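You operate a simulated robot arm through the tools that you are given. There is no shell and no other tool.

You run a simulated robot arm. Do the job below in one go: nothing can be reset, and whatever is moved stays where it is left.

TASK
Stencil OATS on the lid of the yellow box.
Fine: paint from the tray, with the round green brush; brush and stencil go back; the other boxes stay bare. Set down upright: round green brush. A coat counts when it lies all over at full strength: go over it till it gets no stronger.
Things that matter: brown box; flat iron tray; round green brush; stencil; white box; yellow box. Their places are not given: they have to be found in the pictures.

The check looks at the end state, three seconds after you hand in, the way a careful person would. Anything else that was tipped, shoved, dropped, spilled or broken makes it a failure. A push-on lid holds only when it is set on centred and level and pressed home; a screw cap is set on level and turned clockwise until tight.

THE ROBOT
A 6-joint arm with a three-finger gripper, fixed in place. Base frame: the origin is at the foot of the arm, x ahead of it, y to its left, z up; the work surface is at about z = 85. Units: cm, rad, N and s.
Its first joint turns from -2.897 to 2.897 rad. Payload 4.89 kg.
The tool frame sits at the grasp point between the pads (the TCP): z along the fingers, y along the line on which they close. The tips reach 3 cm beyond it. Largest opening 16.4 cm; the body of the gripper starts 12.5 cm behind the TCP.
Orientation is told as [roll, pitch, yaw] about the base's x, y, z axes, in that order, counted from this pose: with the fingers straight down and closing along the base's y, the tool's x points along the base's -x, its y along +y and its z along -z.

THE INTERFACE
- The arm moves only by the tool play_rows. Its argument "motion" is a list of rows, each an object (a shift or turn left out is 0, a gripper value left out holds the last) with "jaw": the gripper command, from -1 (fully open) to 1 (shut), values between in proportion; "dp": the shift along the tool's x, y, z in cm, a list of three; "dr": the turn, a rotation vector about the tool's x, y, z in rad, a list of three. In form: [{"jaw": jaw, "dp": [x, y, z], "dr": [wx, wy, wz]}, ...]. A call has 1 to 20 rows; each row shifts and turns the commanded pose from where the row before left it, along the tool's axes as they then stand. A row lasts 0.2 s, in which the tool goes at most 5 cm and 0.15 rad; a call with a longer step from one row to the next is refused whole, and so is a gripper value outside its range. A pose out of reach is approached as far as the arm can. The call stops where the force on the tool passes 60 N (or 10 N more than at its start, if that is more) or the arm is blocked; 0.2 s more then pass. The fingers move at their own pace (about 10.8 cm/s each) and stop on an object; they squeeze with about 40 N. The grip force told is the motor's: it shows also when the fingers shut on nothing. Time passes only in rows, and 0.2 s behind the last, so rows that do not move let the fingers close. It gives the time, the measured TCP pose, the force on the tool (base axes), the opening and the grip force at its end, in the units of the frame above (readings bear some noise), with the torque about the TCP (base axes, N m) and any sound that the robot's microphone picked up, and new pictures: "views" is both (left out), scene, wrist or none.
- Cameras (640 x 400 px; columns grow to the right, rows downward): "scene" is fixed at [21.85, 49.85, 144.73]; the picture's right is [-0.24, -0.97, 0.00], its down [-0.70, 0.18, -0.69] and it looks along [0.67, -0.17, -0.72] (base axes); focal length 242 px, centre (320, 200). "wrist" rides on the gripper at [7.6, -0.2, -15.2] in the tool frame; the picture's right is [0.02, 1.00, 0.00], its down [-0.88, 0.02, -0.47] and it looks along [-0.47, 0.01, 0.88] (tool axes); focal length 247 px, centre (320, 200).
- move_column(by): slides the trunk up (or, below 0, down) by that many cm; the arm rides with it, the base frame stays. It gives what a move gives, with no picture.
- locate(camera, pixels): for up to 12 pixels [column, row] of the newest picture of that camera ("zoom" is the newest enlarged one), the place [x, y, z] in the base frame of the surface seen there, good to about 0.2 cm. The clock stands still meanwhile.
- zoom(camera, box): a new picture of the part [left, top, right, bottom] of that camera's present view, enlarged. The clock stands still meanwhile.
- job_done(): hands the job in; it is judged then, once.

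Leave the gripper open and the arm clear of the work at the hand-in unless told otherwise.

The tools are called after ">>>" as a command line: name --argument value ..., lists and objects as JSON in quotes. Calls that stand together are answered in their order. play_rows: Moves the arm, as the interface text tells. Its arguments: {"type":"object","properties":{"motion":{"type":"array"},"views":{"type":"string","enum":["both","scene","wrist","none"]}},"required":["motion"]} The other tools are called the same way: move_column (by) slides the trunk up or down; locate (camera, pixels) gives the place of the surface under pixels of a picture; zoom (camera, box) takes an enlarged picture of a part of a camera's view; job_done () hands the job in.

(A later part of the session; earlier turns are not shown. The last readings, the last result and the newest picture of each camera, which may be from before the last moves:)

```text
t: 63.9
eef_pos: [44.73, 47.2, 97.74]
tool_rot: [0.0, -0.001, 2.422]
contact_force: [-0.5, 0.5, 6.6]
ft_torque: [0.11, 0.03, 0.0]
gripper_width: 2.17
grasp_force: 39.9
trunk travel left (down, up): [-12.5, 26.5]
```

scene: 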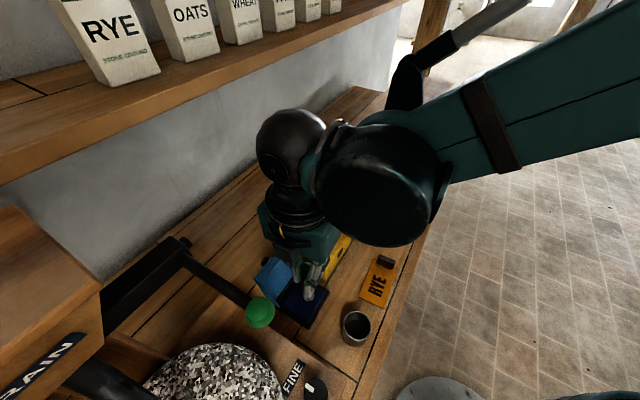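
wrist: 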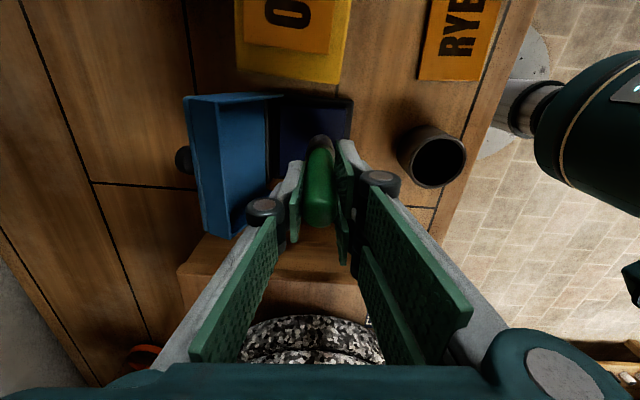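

Contact with about 6.6 N. I'll work the brush a little on the paint, back and forth 1.5 cm, then lift and check its tip.

>>> play_rows --motion '[{"dp": [0.7, 0, 0]}, {"dp": [0.7, 0, 0]}, {"dp": [-0.7, 0, 0]}, {"dp": [-0.7, 0, 0]}, {"dp": [-0.7, 0, 0]}, {"dp": [-0.7, 0, 0]}, {"dp": [0.7, 0, 0]}, {"dp": [0.7, 0, 0]}, {"dp": [0, 0, -1]}, {"dp": [0, 0, -3]}, {"dp": [0, 0, -4]}, {"dp": [0, 0, -4]}, {"dp": [0, 0, 0]}]' --views "both"

>>> zoom --camera "scene" --box '[250, 220, 370, 330]'

>>> zoom --camera "wrist" --box '[240, 60, 400, 210]'

```text
t: 66.7
eef_pos: [44.62, 47.12, 109.82]
tool_rot: [0.0, 0.0, 2.42]
contact_force: [0.2, -0.7, -0.5]
ft_torque: [-0.01, 0.01, 0.03]
gripper_width: 2.15
grasp_force: 40.1
trunk travel left (down, up): [-12.5, 26.5]
```

scene: 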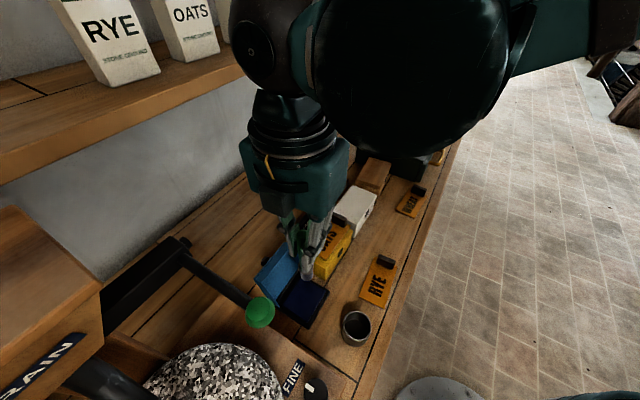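
wrist: 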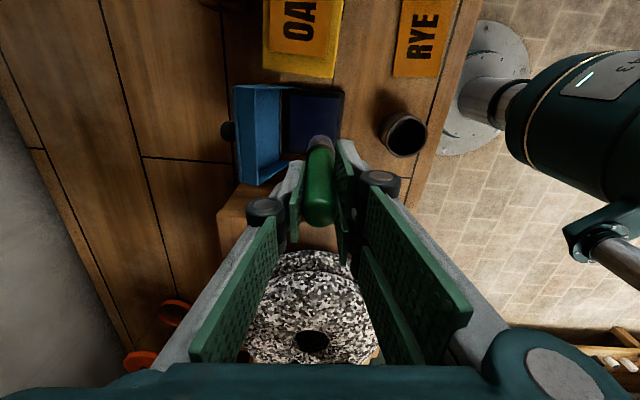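

```text
3.64 times, centred on (310, 275) of scene
```

zoom: 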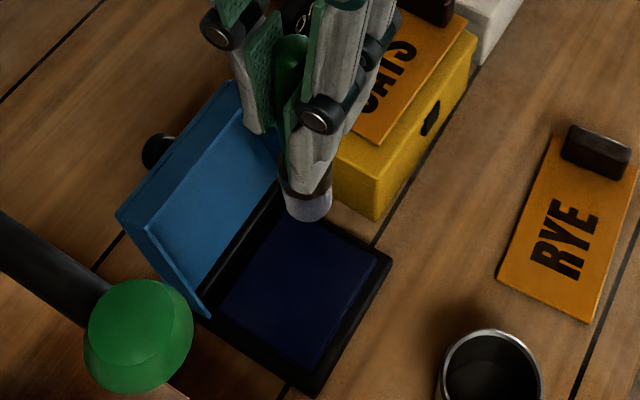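

```text
2.67 times, centred on (320, 135) of wrist
```

zoom: 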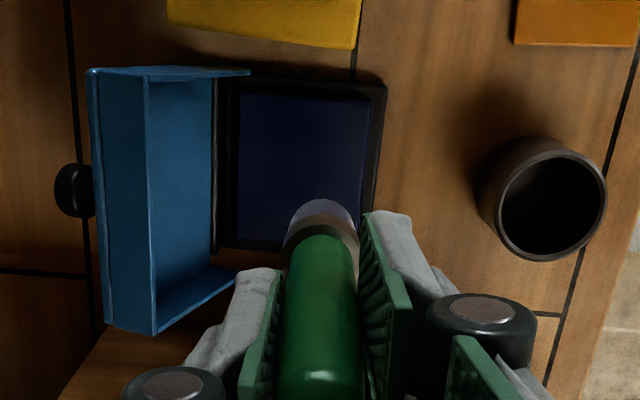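

The bristles have turned from grey to lavender, so this does load the brush, lightly so far. I'll press and work it again with a bit more pressure and time.

>>> play_rows --motion '[{"dp": [0, 0, 5]}, {"dp": [0, 0, 4.5]}, {"dp": [0, 0, 2.0]}, {"dp": [0, 0, 0.45]}, {"dp": [0, 0, 0.2]}, {"dp": [0, 0, 0]}, {"dp": [0, 0, 0]}, {"dp": [0, 0, 0]}, {"dp": [0.8, 0, 0]}, {"dp": [0.8, 0, 0]}, {"dp": [-0.8, 0, 0]}, {"dp": [-0.8, 0, 0]}, {"dp": [-0.8, 0, 0]}, {"dp": [-0.8, 0, 0]}, {"dp": [0.8, 0, 0]}, {"dp": [0.8, 0, 0]}]' --views "none"

>>> play_rows --motion '[{"dp": [0, 0, -1]}, {"dp": [0, 0, -3]}, {"dp": [0, 0, -4]}, {"dp": [0, 0, -4]}, {"dp": [0, 0, 0]}]' --views "both"

>>> zoom --camera "scene" --box '[270, 230, 350, 310]'

>>> zoom --camera "wrist" --box '[280, 90, 360, 170]'

```text
t: 70.1
eef_pos: [44.47, 47.1, 97.51]
tool_rot: [0.001, 0.0, 2.422]
contact_force: [-5.1, 4.8, 17.7]
ft_torque: [0.41, 0.4, -0.01]
gripper_width: 2.14
grasp_force: 40.5
trunk travel left (down, up): [-12.5, 26.5]
```

```text
t: 71.3
eef_pos: [44.56, 47.2, 109.63]
tool_rot: [-0.001, 0.001, 2.42]
contact_force: [-0.5, 0.2, -0.9]
ft_torque: [0.0, 0.01, -0.01]
gripper_width: 2.17
grasp_force: 39.9
trunk travel left (down, up): [-12.5, 26.5]
```

scene: 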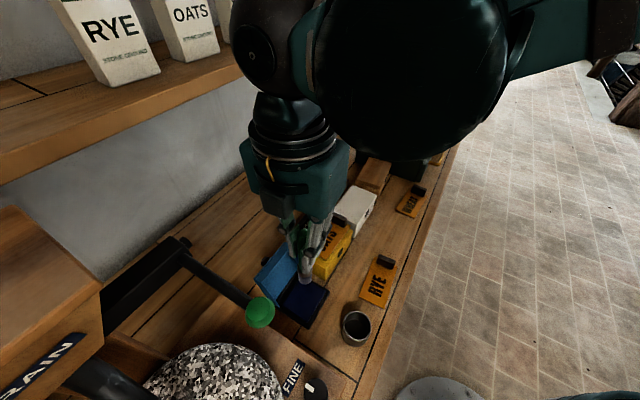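
wrist: 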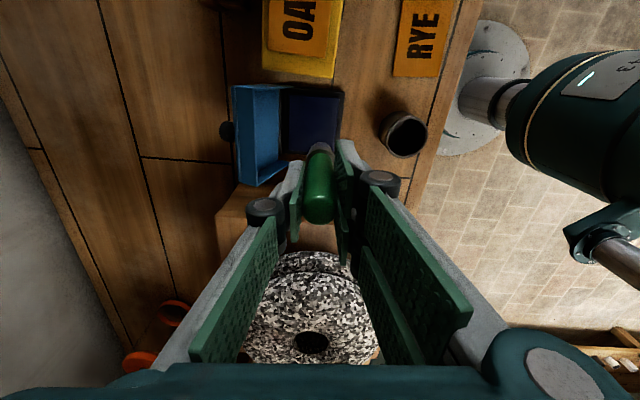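

```text
5.00 times, centred on (310, 270) of scene
```

zoom: 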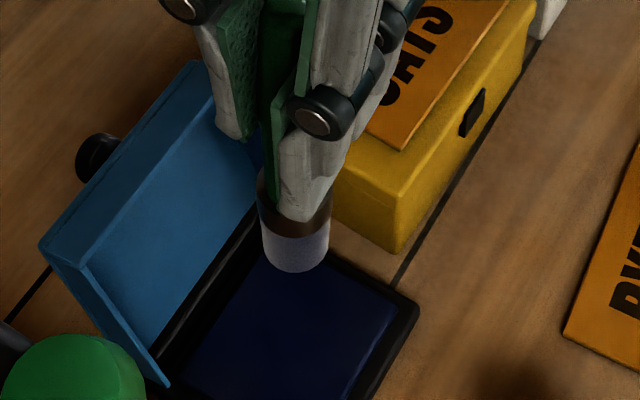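

```text
5.00 times, centred on (320, 130) of wrist
```

zoom: 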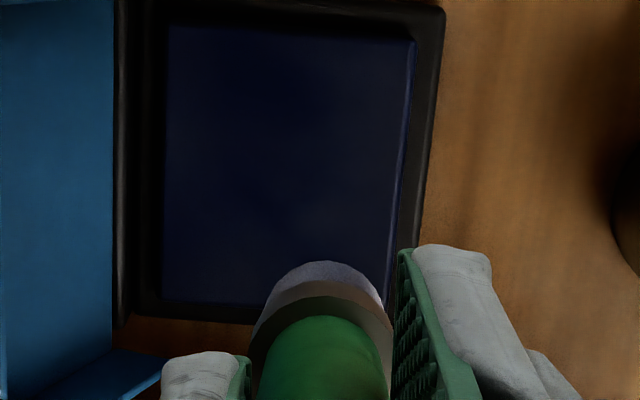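

The tint could just be bluish light bouncing off the pad. I'll carry the brush over bare wood away from the blue things and tilt it toward the scene camera to see the bristle end.

>>> play_rows --motion '[{"dp": [3.1, 1.86, -2.08]}, {"dp": [3.1, 1.86, -2.08]}, {"dp": [3.1, 1.86, -2.08]}, {"dp": [3.1, 1.86, -2.08]}, {"dp": [3.1, 1.86, -2.08]}, {"dr": [0, -0.15, 0]}, {"dr": [0, -0.15, 0]}, {"dr": [0, -0.15, 0]}, {"dr": [0, -0.15, 0]}, {"dr": [0, -0.15, 0]}, {"dr": [0, -0.15, 0]}, {"dp": [0, 0, 0]}]' --views "both"

```text
t: 73.9
eef_pos: [49.72, 31.49, 120.04]
tool_rot: [-0.018, -0.887, 2.42]
contact_force: [-0.3, 0.6, -0.6]
ft_torque: [-0.02, -0.04, 0.03]
gripper_width: 2.16
grasp_force: 40.0
out of reach, approached as far as the arm can: row 11
trunk travel left (down, up): [-12.5, 26.5]
```

scene: 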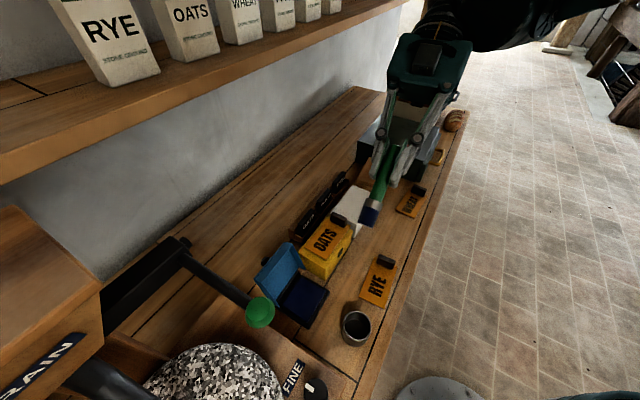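
wrist: 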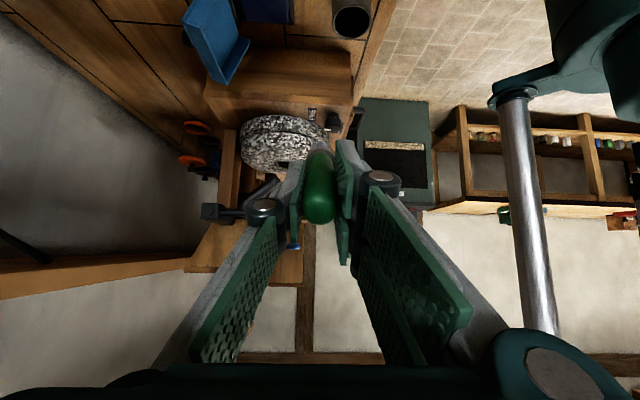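

>>> zoom --camera "scene" --box '[340, 170, 420, 240]'

>>> zoom --camera "wrist" --box '[360, 80, 640, 240]'

```text
5.71 times, centred on (380, 205) of scene
```

zoom: 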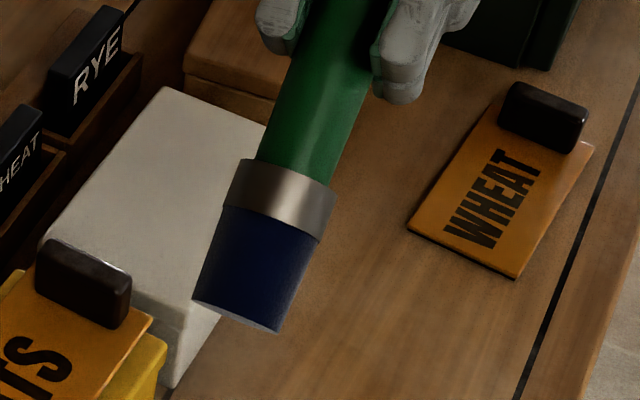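

```text
2.29 times, centred on (500, 160) of wrist
```

zoom: 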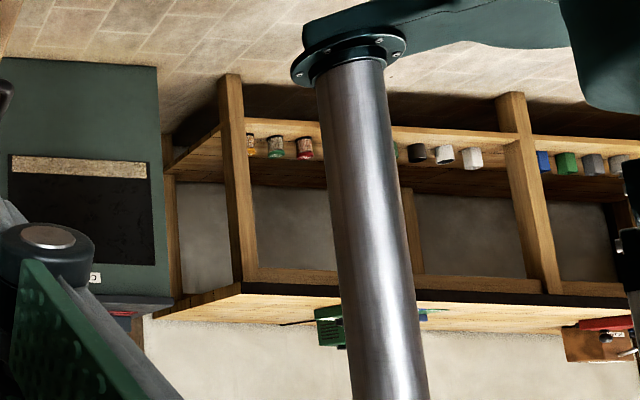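

The bristles are dark blue, so the brush is loaded with paint. While the view is clear, I'll locate the stencil letters on the lid.

>>> zoom --camera "scene" --box '[290, 200, 370, 280]'

>>> play_rows --motion '[{"dr": [0, 0.15, 0]}, {"dr": [0, 0.15, 0]}, {"dr": [0, 0.15, 0]}, {"dr": [0, 0.15, 0]}, {"dr": [0, 0.15, 0]}, {"dr": [0, 0.15, 0]}, {"dp": [0, 0, 0]}]' --views "scene"

```text
5.00 times, centred on (330, 240) of scene
```

zoom: 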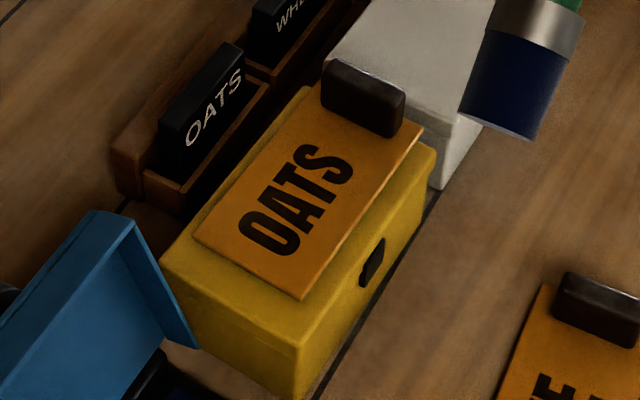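

```text
t: 75.5
eef_pos: [49.73, 31.41, 120.04]
tool_rot: [-0.001, 0.001, 2.42]
contact_force: [0.9, 0.2, -0.5]
ft_torque: [0.01, 0.0, -0.01]
gripper_width: 2.15
grasp_force: 39.8
trunk travel left (down, up): [-12.5, 26.5]
```

scene: 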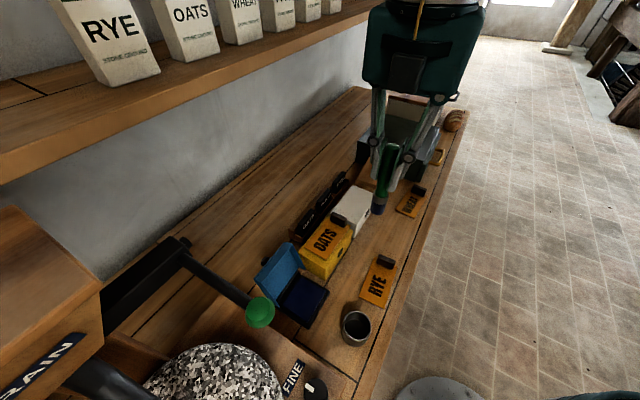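

Brush upright again. Now locating the letters' extremes and the plate edges in a fresh zoom.

>>> zoom --camera "scene" --box '[290, 200, 370, 280]'

>>> locate --camera "zoom" --pixels '[[240, 219], [292, 256], [308, 147], [352, 178], [268, 233], [328, 163], [198, 240], [302, 296], [420, 128], [250, 212], [330, 190], [255, 165]]'

```text
5.00 times, centred on (330, 240) of scene
```

zoom: 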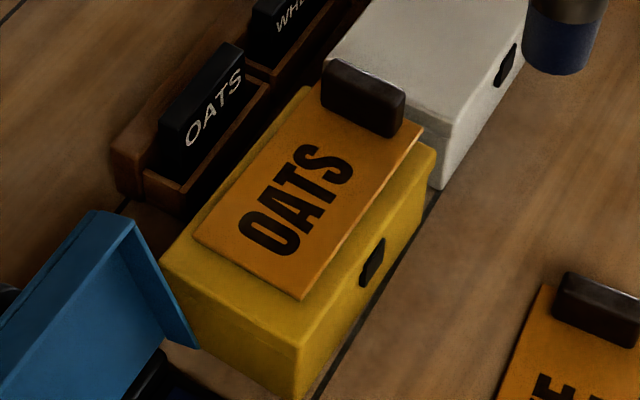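

```text
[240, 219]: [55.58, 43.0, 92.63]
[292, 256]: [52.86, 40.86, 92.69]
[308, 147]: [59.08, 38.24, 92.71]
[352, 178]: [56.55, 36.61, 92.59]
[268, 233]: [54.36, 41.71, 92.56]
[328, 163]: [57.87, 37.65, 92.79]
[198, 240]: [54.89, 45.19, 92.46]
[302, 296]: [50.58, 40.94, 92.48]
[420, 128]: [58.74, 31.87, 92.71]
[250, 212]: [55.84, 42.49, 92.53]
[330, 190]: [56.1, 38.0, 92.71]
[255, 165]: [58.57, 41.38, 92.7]
```

The letters are centred at (56.05, 39.7) on the plate (top z≈92.6), text about 6.5 × 3.3 cm. I'll align the tool with the plate (turn by 0.116) and go above the centre at z≈107.

>>> play_rows --motion '[{"dr": [0, 0, 0.116]}, {"dp": [-0.64, -3.41, 0]}, {"dp": [-0.64, -3.41, 0]}, {"dp": [-0.64, -3.41, 0]}, {"dp": [0, 0, 4.5]}, {"dp": [0, 0, 4.5]}, {"dp": [0, 0, 3.5]}, {"dp": [0, 0, 0]}]' --views "both"

>>> zoom --camera "scene" --box '[290, 200, 370, 280]'

>>> zoom --camera "wrist" --box '[240, 60, 400, 210]'

```text
t: 77.3
eef_pos: [56.17, 39.9, 107.48]
tool_rot: [-0.001, 0.0, 2.303]
contact_force: [-0.1, 0.0, -1.0]
ft_torque: [0.0, 0.01, 0.01]
gripper_width: 2.12
grasp_force: 39.9
trunk travel left (down, up): [-12.5, 26.5]
```

scene: 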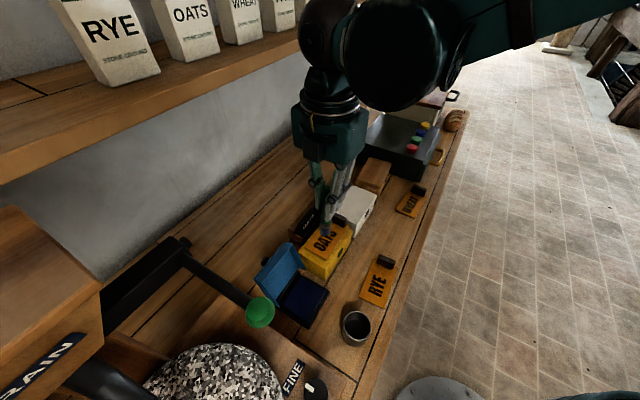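
wrist: 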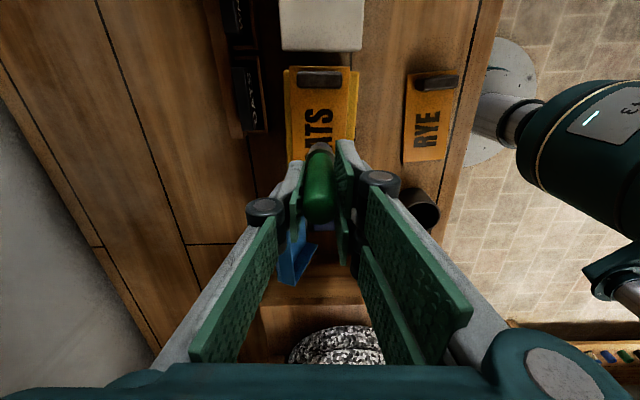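

```text
5.00 times, centred on (330, 240) of scene
```

zoom: 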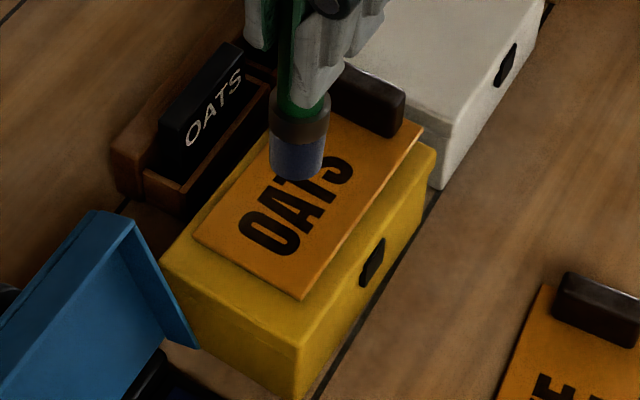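

```text
2.67 times, centred on (320, 135) of wrist
```

zoom: 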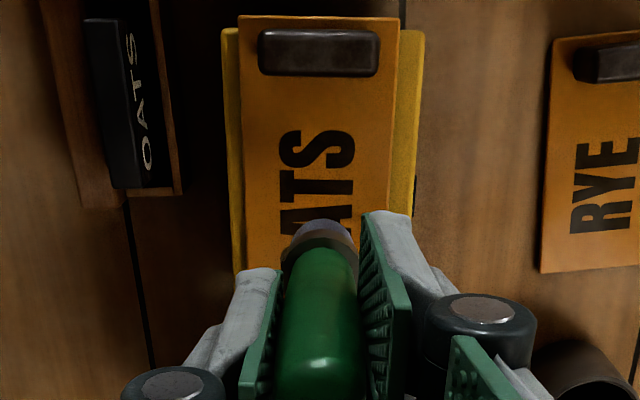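

Brush and text line up. I'll lower gently to first contact near the letters' centre.

>>> play_rows --motion '[{"dp": [0, 0, 2]}, {"dp": [0, 0, 1.3]}, {"dp": [0, 0, 0.3]}, {"dp": [0, 0, 0.2]}, {"dp": [0, 0, 0]}]' --views "scene"

```text
t: 78.5
eef_pos: [56.12, 39.71, 103.75]
tool_rot: [0.001, 0.001, 2.304]
contact_force: [0.4, -0.4, -0.2]
ft_torque: [-0.01, 0.03, 0.02]
gripper_width: 2.16
grasp_force: 40.1
trunk travel left (down, up): [-12.5, 26.5]
```

scene: 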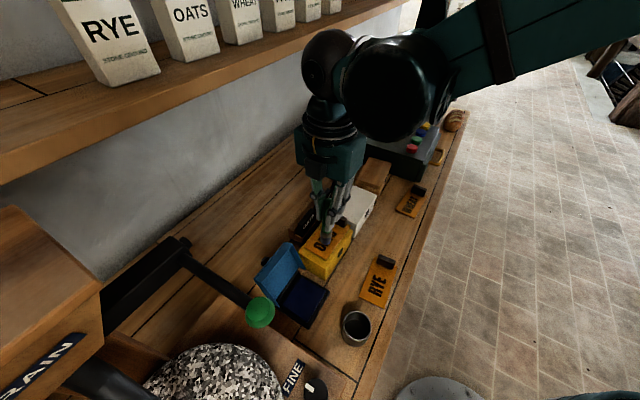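

No contact yet (−0.2 N). Stepping down another 0.3 cm.

>>> play_rows --motion '[{"dp": [0, 0, 0.15]}, {"dp": [0, 0, 0.15]}, {"dp": [0, 0, 0]}]' --views "none"

```text
t: 79.3
eef_pos: [56.06, 39.68, 103.57]
tool_rot: [-0.001, 0.001, 2.304]
contact_force: [0.5, -0.6, -0.2]
ft_torque: [-0.01, -0.02, 0.0]
gripper_width: 2.14
grasp_force: 40.5
trunk travel left (down, up): [-12.5, 26.5]
```

>>> play_rows --motion '[{"dp": [0, 0, 0.1]}, {"dp": [0, 0, 0.1]}, {"dp": [0, 0, 0]}]' --views "none"

```text
t: 80.1
eef_pos: [55.91, 39.65, 103.07]
tool_rot: [0.0, -0.002, 2.304]
contact_force: [-0.1, -1.0, -0.6]
ft_torque: [0.01, -0.03, -0.02]
gripper_width: 2.16
grasp_force: 40.3
trunk travel left (down, up): [-12.5, 26.5]
```

>>> play_rows --motion '[{"dp": [0, 0, 0.1]}, {"dp": [0, 0, 0]}, {"dp": [0, 0, 0.1]}, {"dp": [0, 0, 0]}]' --views "wrist"

>>> zoom --camera "scene" --box '[290, 200, 370, 280]'

```text
t: 81.1
eef_pos: [56.02, 39.64, 103.24]
tool_rot: [-0.001, 0.0, 2.304]
contact_force: [2.0, 0.0, 45.0]
ft_torque: [-0.1, -0.41, -0.02]
gripper_width: 2.12
grasp_force: 40.4
trunk travel left (down, up): [-12.5, 26.5]
```

wrist: 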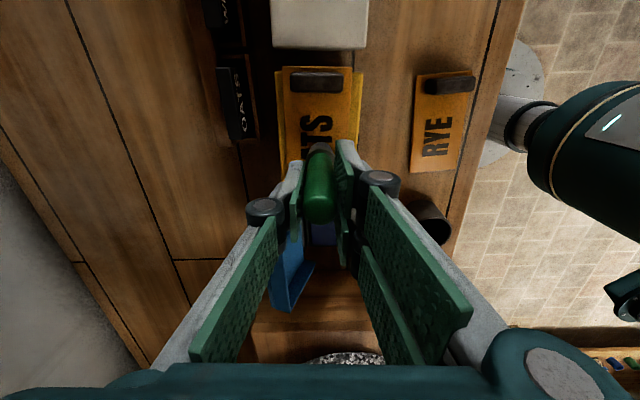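

```text
5.00 times, centred on (330, 240) of scene
```

zoom: 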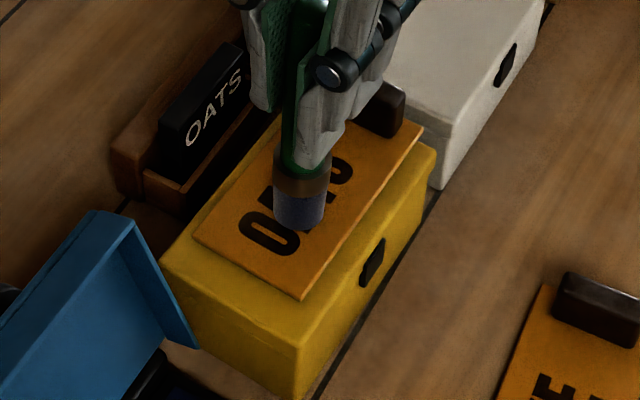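

That jumped to 45 N: the contact is stiff. I'll ease up 0.2 cm to a light touch.

>>> play_rows --motion '[{"dp": [0, 0, -0.2]}, {"dp": [0, 0, 0]}]' --views "none"

```text
t: 81.7
eef_pos: [55.95, 39.72, 103.25]
tool_rot: [0.001, -0.001, 2.304]
contact_force: [-0.4, -1.6, 18.5]
ft_torque: [-0.19, -0.03, 0.0]
gripper_width: 2.15
grasp_force: 39.7
trunk travel left (down, up): [-12.5, 26.5]
```

>>> play_rows --motion '[{"dp": [0, 0, -0.09]}, {"dp": [0, 0, 0]}]' --views "none"

```text
t: 82.3
eef_pos: [55.96, 39.81, 103.35]
tool_rot: [-0.001, 0.0, 2.304]
contact_force: [-0.5, 0.7, -0.5]
ft_torque: [-0.02, -0.04, 0.03]
gripper_width: 2.13
grasp_force: 39.7
trunk travel left (down, up): [-12.5, 26.5]
```

Contact is at about commanded z 103.24. I'll touch lightly and make a short test stroke of 1.6 cm toward the S, then check that the stencil stays put.

>>> play_rows --motion '[{"dp": [0, 0, 0.05]}, {"dp": [0.4, 0, 0]}, {"dp": [0.4, 0, 0]}, {"dp": [0.4, 0, 0]}, {"dp": [0.4, 0, 0]}, {"dp": [0, 0, 0]}]' --views "none"

>>> zoom --camera "scene" --box '[290, 200, 370, 280]'

```text
t: 83.7
eef_pos: [57.2, 38.6, 103.23]
tool_rot: [-0.002, 0.001, 2.303]
contact_force: [0.0, 0.7, -0.1]
ft_torque: [-0.02, -0.03, 0.0]
gripper_width: 2.13
grasp_force: 40.1
trunk travel left (down, up): [-12.5, 26.5]
```

```text
5.00 times, centred on (330, 240) of scene
```

zoom: 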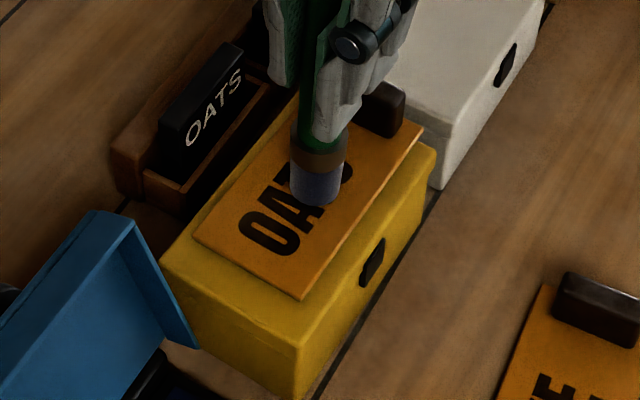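

No force during that stroke, so it only hovered. I'll press 0.1 cm lower, stroke back toward the O, and watch the forces.

>>> play_rows --motion '[{"dp": [0, 0, 0.06]}, {"dp": [0, 0, 0.04]}, {"dp": [0, 0, 0]}]' --views "none"

```text
t: 84.5
eef_pos: [57.14, 38.53, 103.18]
tool_rot: [0.001, 0.0, 2.304]
contact_force: [2.6, -0.1, 5.3]
ft_torque: [-0.03, -0.25, 0.02]
gripper_width: 2.15
grasp_force: 40.0
trunk travel left (down, up): [-12.5, 26.5]
```

5 N now. Stroke: on to the S end, then all the way back to the O end along the middle lane.

>>> play_rows --motion '[{"dp": [0.4, 0, 0]}, {"dp": [0.4, 0, 0]}, {"dp": [0.4, 0, 0]}, {"dp": [-0.4, 0, 0]}, {"dp": [-0.4, 0, 0]}, {"dp": [-0.4, 0, 0]}, {"dp": [-0.4, 0, 0]}, {"dp": [-0.4, 0, 0]}, {"dp": [-0.4, 0, 0]}]' --views "none"

>>> zoom --camera "scene" --box '[290, 200, 370, 280]'

```text
t: 86.5
eef_pos: [56.32, 39.36, 103.15]
tool_rot: [0.001, 0.0, 2.304]
contact_force: [7.1, -7.6, 24.5]
ft_torque: [-0.96, -0.89, -0.02]
gripper_width: 2.16
grasp_force: 40.4
trunk travel left (down, up): [-12.5, 26.5]
```

```text
5.00 times, centred on (330, 240) of scene
```

zoom: 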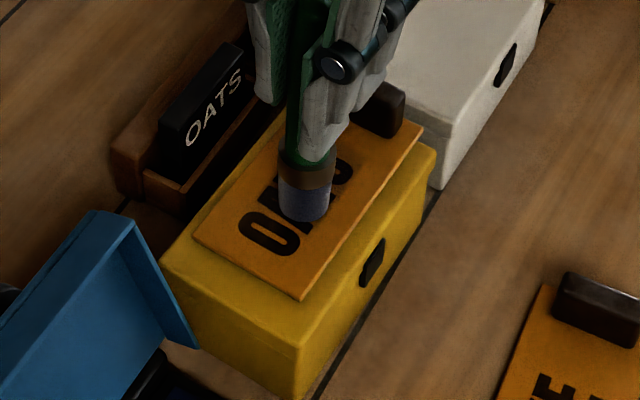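

The stencil hasn't moved, though the force rose to 24 N. I'll ease up 0.08 cm, continue to the O end, then lift to look at the result.

>>> play_rows --motion '[{"dp": [0, 0, -0.08]}, {"dp": [-0.4, 0, 0]}, {"dp": [-0.4, 0, 0]}, {"dp": [-0.4, 0, 0]}, {"dp": [-0.4, 0, 0]}, {"dp": [-0.4, 0, 0]}, {"dp": [-0.4, 0, 0]}, {"dp": [-0.4, 0, 0]}, {"dp": [-0.4, 0, 0]}]' --views "none"

>>> play_rows --motion '[{"dp": [0, 0, -1]}, {"dp": [0, 0, -4]}, {"dp": [-3, 0, -2]}, {"dp": [0, 0, 0]}]' --views "both"

>>> zoom --camera "wrist" --box '[260, 40, 380, 160]'

>>> zoom --camera "scene" --box '[290, 200, 370, 280]'

```text
t: 88.5
eef_pos: [54.21, 41.86, 103.25]
tool_rot: [0.0, 0.0, 2.305]
contact_force: [-0.1, 0.4, -0.1]
ft_torque: [0.02, 0.0, 0.0]
gripper_width: 2.15
grasp_force: 39.6
trunk travel left (down, up): [-12.5, 26.5]
```

```text
t: 89.5
eef_pos: [52.13, 44.11, 110.12]
tool_rot: [0.0, 0.001, 2.304]
contact_force: [0.8, 0.7, 0.1]
ft_torque: [0.06, 0.0, -0.01]
gripper_width: 2.14
grasp_force: 39.2
trunk travel left (down, up): [-12.5, 26.5]
```

scene: 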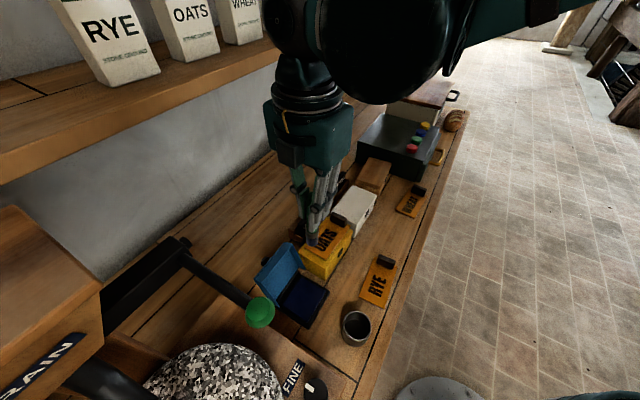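
wrist: 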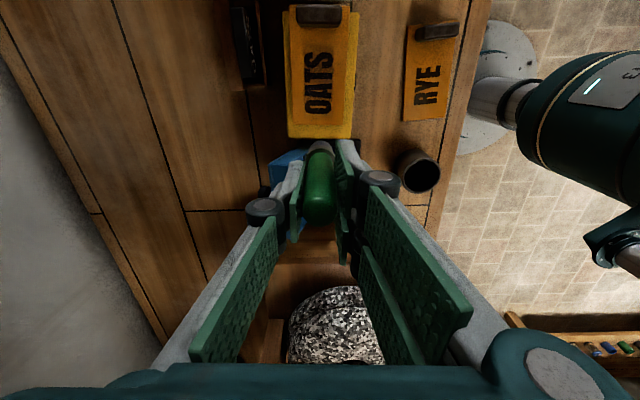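

```text
3.33 times, centred on (320, 100) of wrist
```

zoom: 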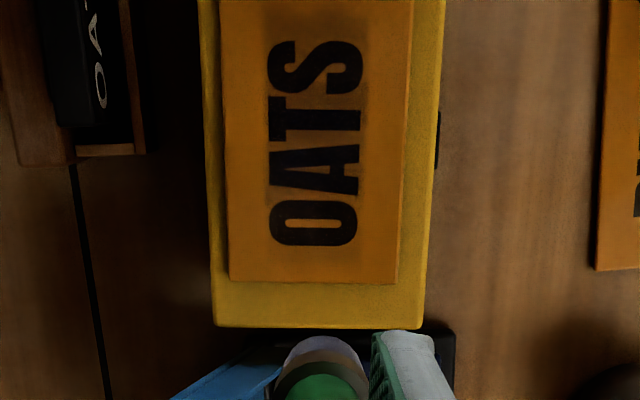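

```text
5.00 times, centred on (330, 240) of scene
```

zoom: 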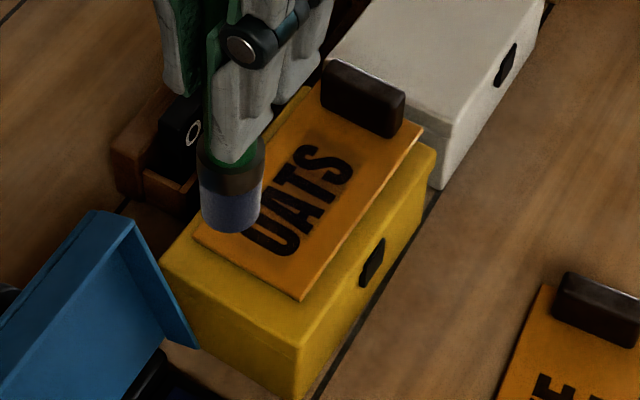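

Paint shows: the plate around S, T, A has darkened and those letters have a blue tint, while the lower O is still untouched. I'll look closer.

>>> zoom --camera "wrist" --box '[290, 40, 350, 120]'

```text
5.00 times, centred on (320, 80) of wrist
```

zoom: 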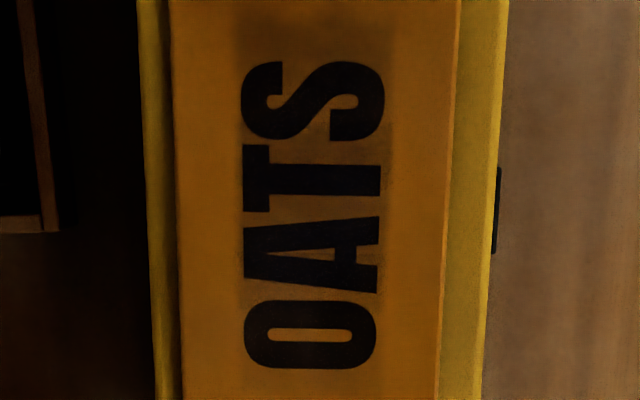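

Before going on I'll reload the brush: over to (44.6, 47.2), down to light pressure, a few small strokes, and up again.

>>> play_rows --motion '[{"dp": [-3.67, 1.77, 0]}, {"dp": [-3.67, 1.77, 0]}, {"dp": [0, 0, 4.5]}, {"dp": [0, 0, 4.5]}, {"dp": [0, 0, 2.4]}, {"dp": [0, 0, 0.6]}, {"dp": [0, 0, 0.25]}, {"dp": [0, 0, 0]}]' --views "none"

```text
t: 91.3
eef_pos: [44.68, 47.3, 97.87]
tool_rot: [-0.001, 0.0, 2.303]
contact_force: [0.2, -1.1, -0.7]
ft_torque: [-0.02, -0.01, 0.01]
gripper_width: 2.14
grasp_force: 40.0
trunk travel left (down, up): [-12.5, 26.5]
```

>>> play_rows --motion '[{"dp": [0, 0, 0.15]}, {"dp": [0, 0, 0.15]}, {"dp": [0, 0, 0.1]}, {"dp": [0, 0, 0]}]' --views "none"

```text
t: 92.3
eef_pos: [44.59, 47.2, 97.66]
tool_rot: [0.0, 0.0, 2.304]
contact_force: [0.0, 0.6, 21.6]
ft_torque: [0.02, -0.09, 0.01]
gripper_width: 2.14
grasp_force: 39.9
trunk travel left (down, up): [-12.5, 26.5]
```

Pressing at 21 N. Small strokes, then lift.

>>> play_rows --motion '[{"dp": [0.6, 0, 0]}, {"dp": [0.6, 0, 0]}, {"dp": [-0.6, 0, 0]}, {"dp": [-0.6, 0, 0]}, {"dp": [-0.6, 0, 0]}, {"dp": [0.6, 0, 0]}, {"dp": [0, 0, 0]}, {"dp": [0, 0, -1]}, {"dp": [0, 0, -4.5]}, {"dp": [0, 0, -4.5]}, {"dp": [0, 0, -2]}, {"dp": [0, 0, 0]}]' --views "wrist"

```text
t: 94.9
eef_pos: [44.59, 47.05, 109.64]
tool_rot: [0.001, 0.002, 2.304]
contact_force: [0.2, 0.0, -0.5]
ft_torque: [0.03, -0.02, 0.03]
gripper_width: 2.14
grasp_force: 40.4
trunk travel left (down, up): [-12.5, 26.5]
```

wrist: 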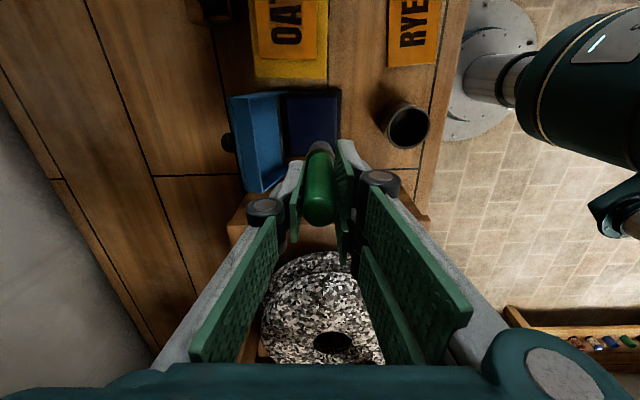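

Reloaded. Now to the O end of the text, lane slightly toward the wall (n=+0.5), and down to just above contact.

>>> play_rows --motion '[{"dp": [3.31, -1.37, 0]}, {"dp": [3.31, -1.37, 0]}, {"dp": [3.31, -1.37, 0]}, {"dp": [0, 0, 4]}, {"dp": [0, 0, 2]}, {"dp": [0, 0, 0.3]}, {"dp": [0, 0, 0.1]}, {"dp": [0, 0, 0]}]' --views "none"

```text
t: 96.7
eef_pos: [54.27, 42.62, 103.32]
tool_rot: [-0.001, 0.0, 2.303]
contact_force: [0.2, -0.7, -0.6]
ft_torque: [-0.01, -0.01, 0.02]
gripper_width: 2.13
grasp_force: 40.4
trunk travel left (down, up): [-12.5, 26.5]
```

>>> play_rows --motion '[{"dp": [0, 0, 0.1]}, {"dp": [0, 0, 0.08]}, {"dp": [0, 0, 0]}]' --views "none"

```text
t: 97.5
eef_pos: [54.21, 42.54, 103.19]
tool_rot: [-0.001, -0.001, 2.304]
contact_force: [3.0, 4.1, 29.1]
ft_torque: [0.22, -0.45, 0.03]
gripper_width: 2.14
grasp_force: 40.5
trunk travel left (down, up): [-12.5, 26.5]
```

29 N; ease 0.06 and stroke toward the S in the back lane.

>>> play_rows --motion '[{"dp": [0, 0, -0.06]}, {"dp": [0.4, 0, 0]}, {"dp": [0.4, 0, 0]}, {"dp": [0.4, 0, 0]}, {"dp": [0.4, 0, 0]}, {"dp": [0.4, 0, 0]}, {"dp": [0.4, 0, 0]}, {"dp": [0.4, 0, 0]}, {"dp": [0.4, 0, 0]}]' --views "none"

```text
t: 99.5
eef_pos: [56.25, 40.12, 103.12]
tool_rot: [0.0, 0.001, 2.305]
contact_force: [-9.0, 10.0, 37.2]
ft_torque: [0.81, 0.72, 0.0]
gripper_width: 2.13
grasp_force: 39.9
trunk travel left (down, up): [-12.5, 26.5]
```

37 N; ease 0.08 and continue to the S end.

>>> play_rows --motion '[{"dp": [0, 0, -0.08]}, {"dp": [0.4, 0, 0]}, {"dp": [0.4, 0, 0]}, {"dp": [0.4, 0, 0]}, {"dp": [0.4, 0, 0]}, {"dp": [0.4, 0, 0]}, {"dp": [0.4, 0, 0]}, {"dp": [0.4, 0, 0]}]' --views "none"

>>> zoom --camera "scene" --box '[290, 200, 370, 280]'

```text
t: 101.3
eef_pos: [58.32, 38.04, 103.17]
tool_rot: [-0.001, 0.001, 2.305]
contact_force: [-2.3, 3.3, 11.7]
ft_torque: [0.24, 0.24, 0.01]
gripper_width: 2.12
grasp_force: 40.8
trunk travel left (down, up): [-12.5, 26.5]
```

```text
5.00 times, centred on (330, 240) of scene
```

zoom: 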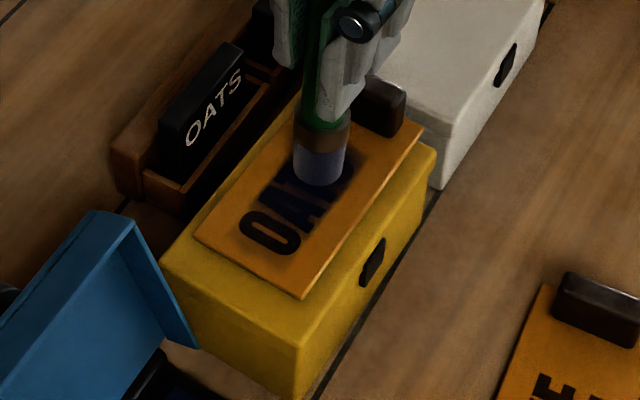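

The stencil is still in place and the paint is building up. Next: shift to the front lane (n=−0.5) and stroke back toward the O.

>>> play_rows --motion '[{"dp": [0.4, 0, 0]}, {"dp": [0, 0.5, 0]}, {"dp": [0, 0.5, 0]}, {"dp": [-0.4, 0, 0]}, {"dp": [-0.4, 0, 0]}, {"dp": [-0.4, 0, 0]}, {"dp": [-0.4, 0, 0]}, {"dp": [-0.4, 0, 0]}, {"dp": [-0.4, 0, 0]}, {"dp": [-0.4, 0, 0]}]' --views "none"

```text
t: 103.5
eef_pos: [55.98, 39.26, 103.21]
tool_rot: [0.001, -0.001, 2.304]
contact_force: [0.5, 0.0, -0.3]
ft_torque: [0.01, -0.01, 0.02]
gripper_width: 2.15
grasp_force: 39.7
trunk travel left (down, up): [-12.5, 26.5]
```

Contact was lost here (force ~0). Lower 0.1 and check.

>>> play_rows --motion '[{"dp": [0, 0, 0.1]}, {"dp": [0, 0, 0]}]' --views "none"

```text
t: 104.1
eef_pos: [56.04, 39.2, 103.17]
tool_rot: [-0.001, 0.0, 2.305]
contact_force: [-0.1, 3.7, 11.5]
ft_torque: [0.39, -0.03, 0.01]
gripper_width: 2.13
grasp_force: 40.0
trunk travel left (down, up): [-12.5, 26.5]
```

11 N. Continue toward the O end in the front lane, then return to the S end in the same lane.

>>> play_rows --motion '[{"dp": [-0.4, 0, 0]}, {"dp": [-0.4, 0, 0]}, {"dp": [-0.4, 0, 0]}, {"dp": [-0.4, 0, 0]}, {"dp": [-0.4, 0, 0]}, {"dp": [-0.4, 0, 0]}, {"dp": [-0.4, 0, 0]}, {"dp": [-0.4, 0, 0]}]' --views "none"

```text
t: 105.9
eef_pos: [53.89, 41.5, 103.09]
tool_rot: [0.0, -0.001, 2.303]
contact_force: [5.4, -5.6, 17.7]
ft_torque: [-0.61, -0.67, -0.06]
gripper_width: 2.12
grasp_force: 40.1
trunk travel left (down, up): [-12.5, 26.5]
```

17.7 N. A bit further to the O end, then the full front lane back to the S.

>>> play_rows --motion '[{"dp": [-0.4, 0, 0]}, {"dp": [0.4, 0, 0]}, {"dp": [0.4, 0, 0]}, {"dp": [0.4, 0, 0]}, {"dp": [0.4, 0, 0]}, {"dp": [0.4, 0, 0]}, {"dp": [0.4, 0, 0]}, {"dp": [0.4, 0, 0]}, {"dp": [0.4, 0, 0]}]' --views "none"

>>> play_rows --motion '[{"dp": [0.4, 0, 0]}, {"dp": [0.4, 0, 0]}, {"dp": [0.4, 0, 0]}, {"dp": [0.4, 0, 0]}, {"dp": [0.4, 0, 0]}, {"dp": [0.4, 0, 0]}, {"dp": [0.4, 0, 0]}, {"dp": [0.4, 0, 0]}]' --views "none"

>>> zoom --camera "scene" --box '[290, 200, 370, 280]'

```text
t: 107.9
eef_pos: [55.67, 39.47, 103.03]
tool_rot: [0.0, -0.002, 2.305]
contact_force: [-3.0, 1.3, 8.1]
ft_torque: [0.13, 0.21, -0.01]
gripper_width: 2.13
grasp_force: 40.0
trunk travel left (down, up): [-12.5, 26.5]
```

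```text
t: 109.7
eef_pos: [57.89, 37.12, 103.08]
tool_rot: [-0.002, 0.0, 2.303]
contact_force: [-1.2, 2.3, 7.2]
ft_torque: [0.14, 0.15, 0.06]
gripper_width: 2.14
grasp_force: 39.9
trunk travel left (down, up): [-12.5, 26.5]
```

```text
5.00 times, centred on (330, 240) of scene
```

zoom: 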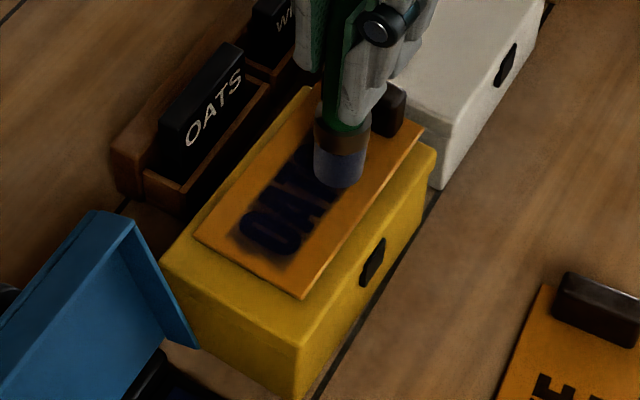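

The paint is building visibly. I'll lift and step back for a look.

>>> play_rows --motion '[{"dp": [0, 0, -1]}, {"dp": [0, 0, -4]}, {"dp": [0, 0, -2]}, {"dp": [-3.1, -0.15, 0]}, {"dp": [-3.1, -0.15, 0]}, {"dp": [-3.1, -0.15, 0]}, {"dp": [0, 0, 0]}]' --views "wrist"

>>> zoom --camera "wrist" --box '[290, 40, 350, 120]'

```text
t: 111.3
eef_pos: [52.04, 44.38, 109.89]
tool_rot: [0.0, 0.001, 2.304]
contact_force: [1.1, -0.1, 0.0]
ft_torque: [0.01, 0.02, 0.01]
gripper_width: 2.13
grasp_force: 39.8
trunk travel left (down, up): [-12.5, 26.5]
```

wrist: 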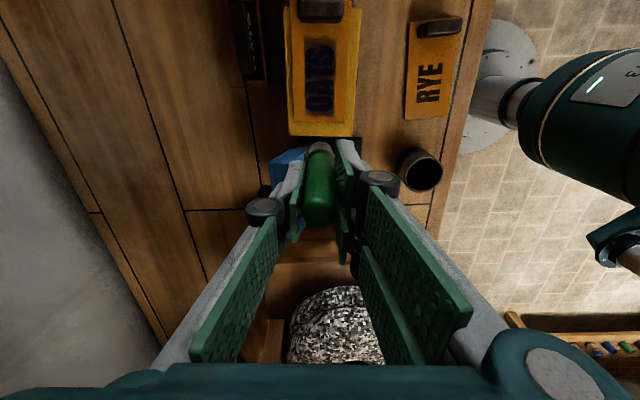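

```text
5.00 times, centred on (320, 80) of wrist
```

zoom: 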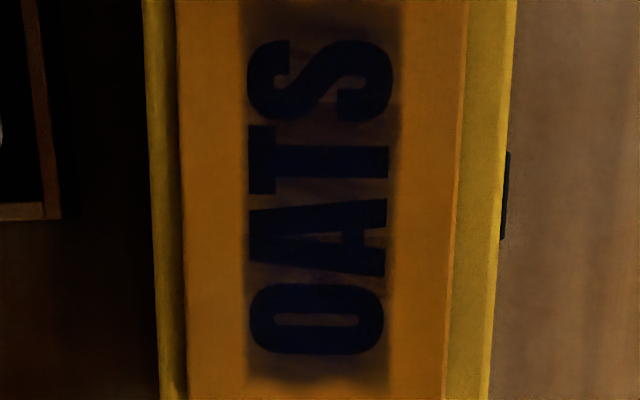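

Good progress: the painted band covers all four letters, but it's still uneven, lighter near the edges. Reloading for another round.

>>> play_rows --motion '[{"dp": [-3.5, 1.71, 0]}, {"dp": [-3.5, 1.71, 0]}, {"dp": [0, 0, 4.5]}, {"dp": [0, 0, 4.5]}, {"dp": [0, 0, 2.6]}, {"dp": [0, 0, 0.5]}, {"dp": [0, 0, 0.15]}, {"dp": [0, 0, 0]}]' --views "none"

```text
t: 113.1
eef_pos: [44.64, 47.09, 97.8]
tool_rot: [0.001, 0.001, 2.305]
contact_force: [-0.2, 0.3, -0.7]
ft_torque: [-0.01, 0.02, -0.02]
gripper_width: 2.13
grasp_force: 39.8
trunk travel left (down, up): [-12.5, 26.5]
```

>>> play_rows --motion '[{"dp": [0, 0, 0.15]}, {"dp": [0, 0, 0.12]}, {"dp": [0, 0, 0.08]}, {"dp": [0, 0, 0]}, {"dp": [0.6, 0, 0]}, {"dp": [0.6, 0, 0]}, {"dp": [-0.6, 0, 0]}, {"dp": [-0.6, 0, 0]}, {"dp": [-0.6, 0, 0]}, {"dp": [0.6, 0, 0]}, {"dp": [0, 0, 0]}]' --views "none"

```text
t: 115.5
eef_pos: [44.73, 47.29, 97.47]
tool_rot: [0.001, 0.0, 2.303]
contact_force: [-3.2, 4.0, 11.4]
ft_torque: [0.4, 0.25, 0.01]
gripper_width: 2.14
grasp_force: 39.9
trunk travel left (down, up): [-12.5, 26.5]
```

Loaded (11 N contact). Lifting and going back to the O end, back lane (n≈+0.7).

>>> play_rows --motion '[{"dp": [0, 0, -1]}, {"dp": [0, 0, -4.5]}, {"dp": [0, 0, -4.5]}, {"dp": [0, 0, -2.1]}, {"dp": [3.3, -1.34, 0]}, {"dp": [3.3, -1.34, 0]}, {"dp": [3.3, -1.34, 0]}, {"dp": [0, 0, 4.5]}, {"dp": [0, 0, 1.7]}, {"dp": [0, 0, 0.15]}, {"dp": [0, 0, 0]}]' --views "none"

```text
t: 117.9
eef_pos: [54.39, 42.49, 103.21]
tool_rot: [0.001, 0.0, 2.305]
contact_force: [-0.6, 0.2, -0.2]
ft_torque: [0.01, 0.01, 0.03]
gripper_width: 2.13
grasp_force: 39.4
trunk travel left (down, up): [-12.5, 26.5]
```

>>> play_rows --motion '[{"dp": [0, 0, 0.08]}, {"dp": [0, 0, 0.07]}, {"dp": [0, 0, 0]}]' --views "none"

```text
t: 118.7
eef_pos: [54.26, 42.58, 102.95]
tool_rot: [0.0, 0.0, 2.303]
contact_force: [-0.3, -0.2, 0.3]
ft_torque: [0.06, -0.02, 0.02]
gripper_width: 2.11
grasp_force: 40.5
trunk travel left (down, up): [-12.5, 26.5]
```

>>> play_rows --motion '[{"dp": [0, 0, 0.08]}, {"dp": [0, 0, 0]}]' --views "none"

```text
t: 119.3
eef_pos: [54.41, 42.52, 102.89]
tool_rot: [-0.002, 0.0, 2.303]
contact_force: [0.4, -0.6, 5.1]
ft_torque: [-0.08, -0.12, 0.0]
gripper_width: 2.11
grasp_force: 39.6
trunk travel left (down, up): [-12.5, 26.5]
```

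Contact 5 N. A touch more, then the full back-lane stroke to the S.

>>> play_rows --motion '[{"dp": [0, 0, 0.04]}, {"dp": [0.4, 0, 0]}, {"dp": [0.4, 0, 0]}, {"dp": [0.4, 0, 0]}, {"dp": [0.4, 0, 0]}, {"dp": [0.4, 0, 0]}, {"dp": [0.4, 0, 0]}, {"dp": [0.4, 0, 0]}, {"dp": [0.4, 0, 0]}]' --views "none"

>>> play_rows --motion '[{"dp": [0.4, 0, 0]}, {"dp": [0.4, 0, 0]}, {"dp": [0.4, 0, 0]}, {"dp": [0.4, 0, 0]}, {"dp": [0.4, 0, 0]}, {"dp": [0.4, 0, 0]}, {"dp": [0.4, 0, 0]}, {"dp": [0.4, 0, 0]}]' --views "none"

```text
t: 121.3
eef_pos: [56.46, 40.11, 102.83]
tool_rot: [0.002, 0.001, 2.303]
contact_force: [-2.9, 1.7, 9.7]
ft_torque: [0.26, 0.26, 0.0]
gripper_width: 2.12
grasp_force: 39.8
trunk travel left (down, up): [-12.5, 26.5]
```

```text
t: 123.1
eef_pos: [58.74, 37.77, 102.97]
tool_rot: [0.0, 0.001, 2.305]
contact_force: [0.7, -0.1, 1.0]
ft_torque: [0.02, 0.0, -0.03]
gripper_width: 2.12
grasp_force: 39.8
trunk travel left (down, up): [-12.5, 26.5]
```

Contact is light at the S end. I'll press 0.06 lower, shift to the centre lane and stroke back to the O.

>>> play_rows --motion '[{"dp": [0, 0, 0.07]}, {"dp": [-0.4, 0, 0]}, {"dp": [0.4, 0, 0]}, {"dp": [0, 0.35, 0]}, {"dp": [0, 0.35, 0]}, {"dp": [-0.4, 0, 0]}, {"dp": [-0.4, 0, 0]}, {"dp": [-0.4, 0, 0]}, {"dp": [-0.4, 0, 0]}, {"dp": [-0.4, 0, 0]}, {"dp": [-0.4, 0, 0]}, {"dp": [-0.4, 0, 0]}]' --views "none"

>>> play_rows --motion '[{"dp": [-0.4, 0, 0]}, {"dp": [-0.4, 0, 0]}, {"dp": [-0.4, 0, 0]}, {"dp": [-0.4, 0, 0]}, {"dp": [-0.4, 0, 0]}, {"dp": [-0.4, 0, 0]}, {"dp": [-0.4, 0, 0]}, {"dp": [-0.4, 0, 0]}, {"dp": [-0.4, 0, 0]}]' --views "none"

>>> zoom --camera "scene" --box '[290, 200, 370, 280]'

```text
t: 125.7
eef_pos: [56.24, 39.33, 102.99]
tool_rot: [0.0, 0.001, 2.304]
contact_force: [0.7, -1.4, 7.3]
ft_torque: [-0.13, -0.23, -0.03]
gripper_width: 2.1
grasp_force: 40.6
trunk travel left (down, up): [-12.5, 26.5]
```

```text
t: 127.7
eef_pos: [53.87, 41.95, 102.86]
tool_rot: [0.0, 0.0, 2.304]
contact_force: [1.8, -2.6, 9.4]
ft_torque: [-0.19, -0.26, 0.01]
gripper_width: 2.11
grasp_force: 40.2
trunk travel left (down, up): [-12.5, 26.5]
```

```text
5.00 times, centred on (330, 240) of scene
```

zoom: 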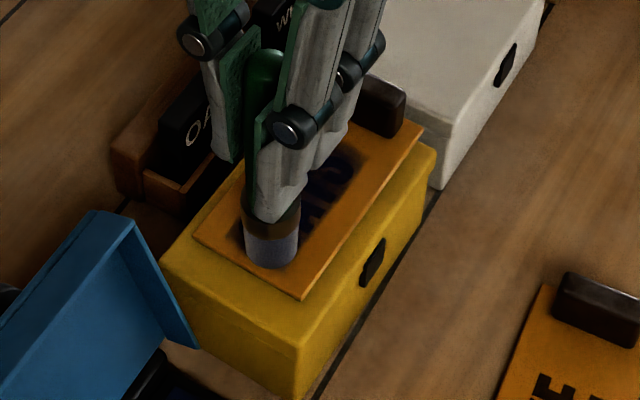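

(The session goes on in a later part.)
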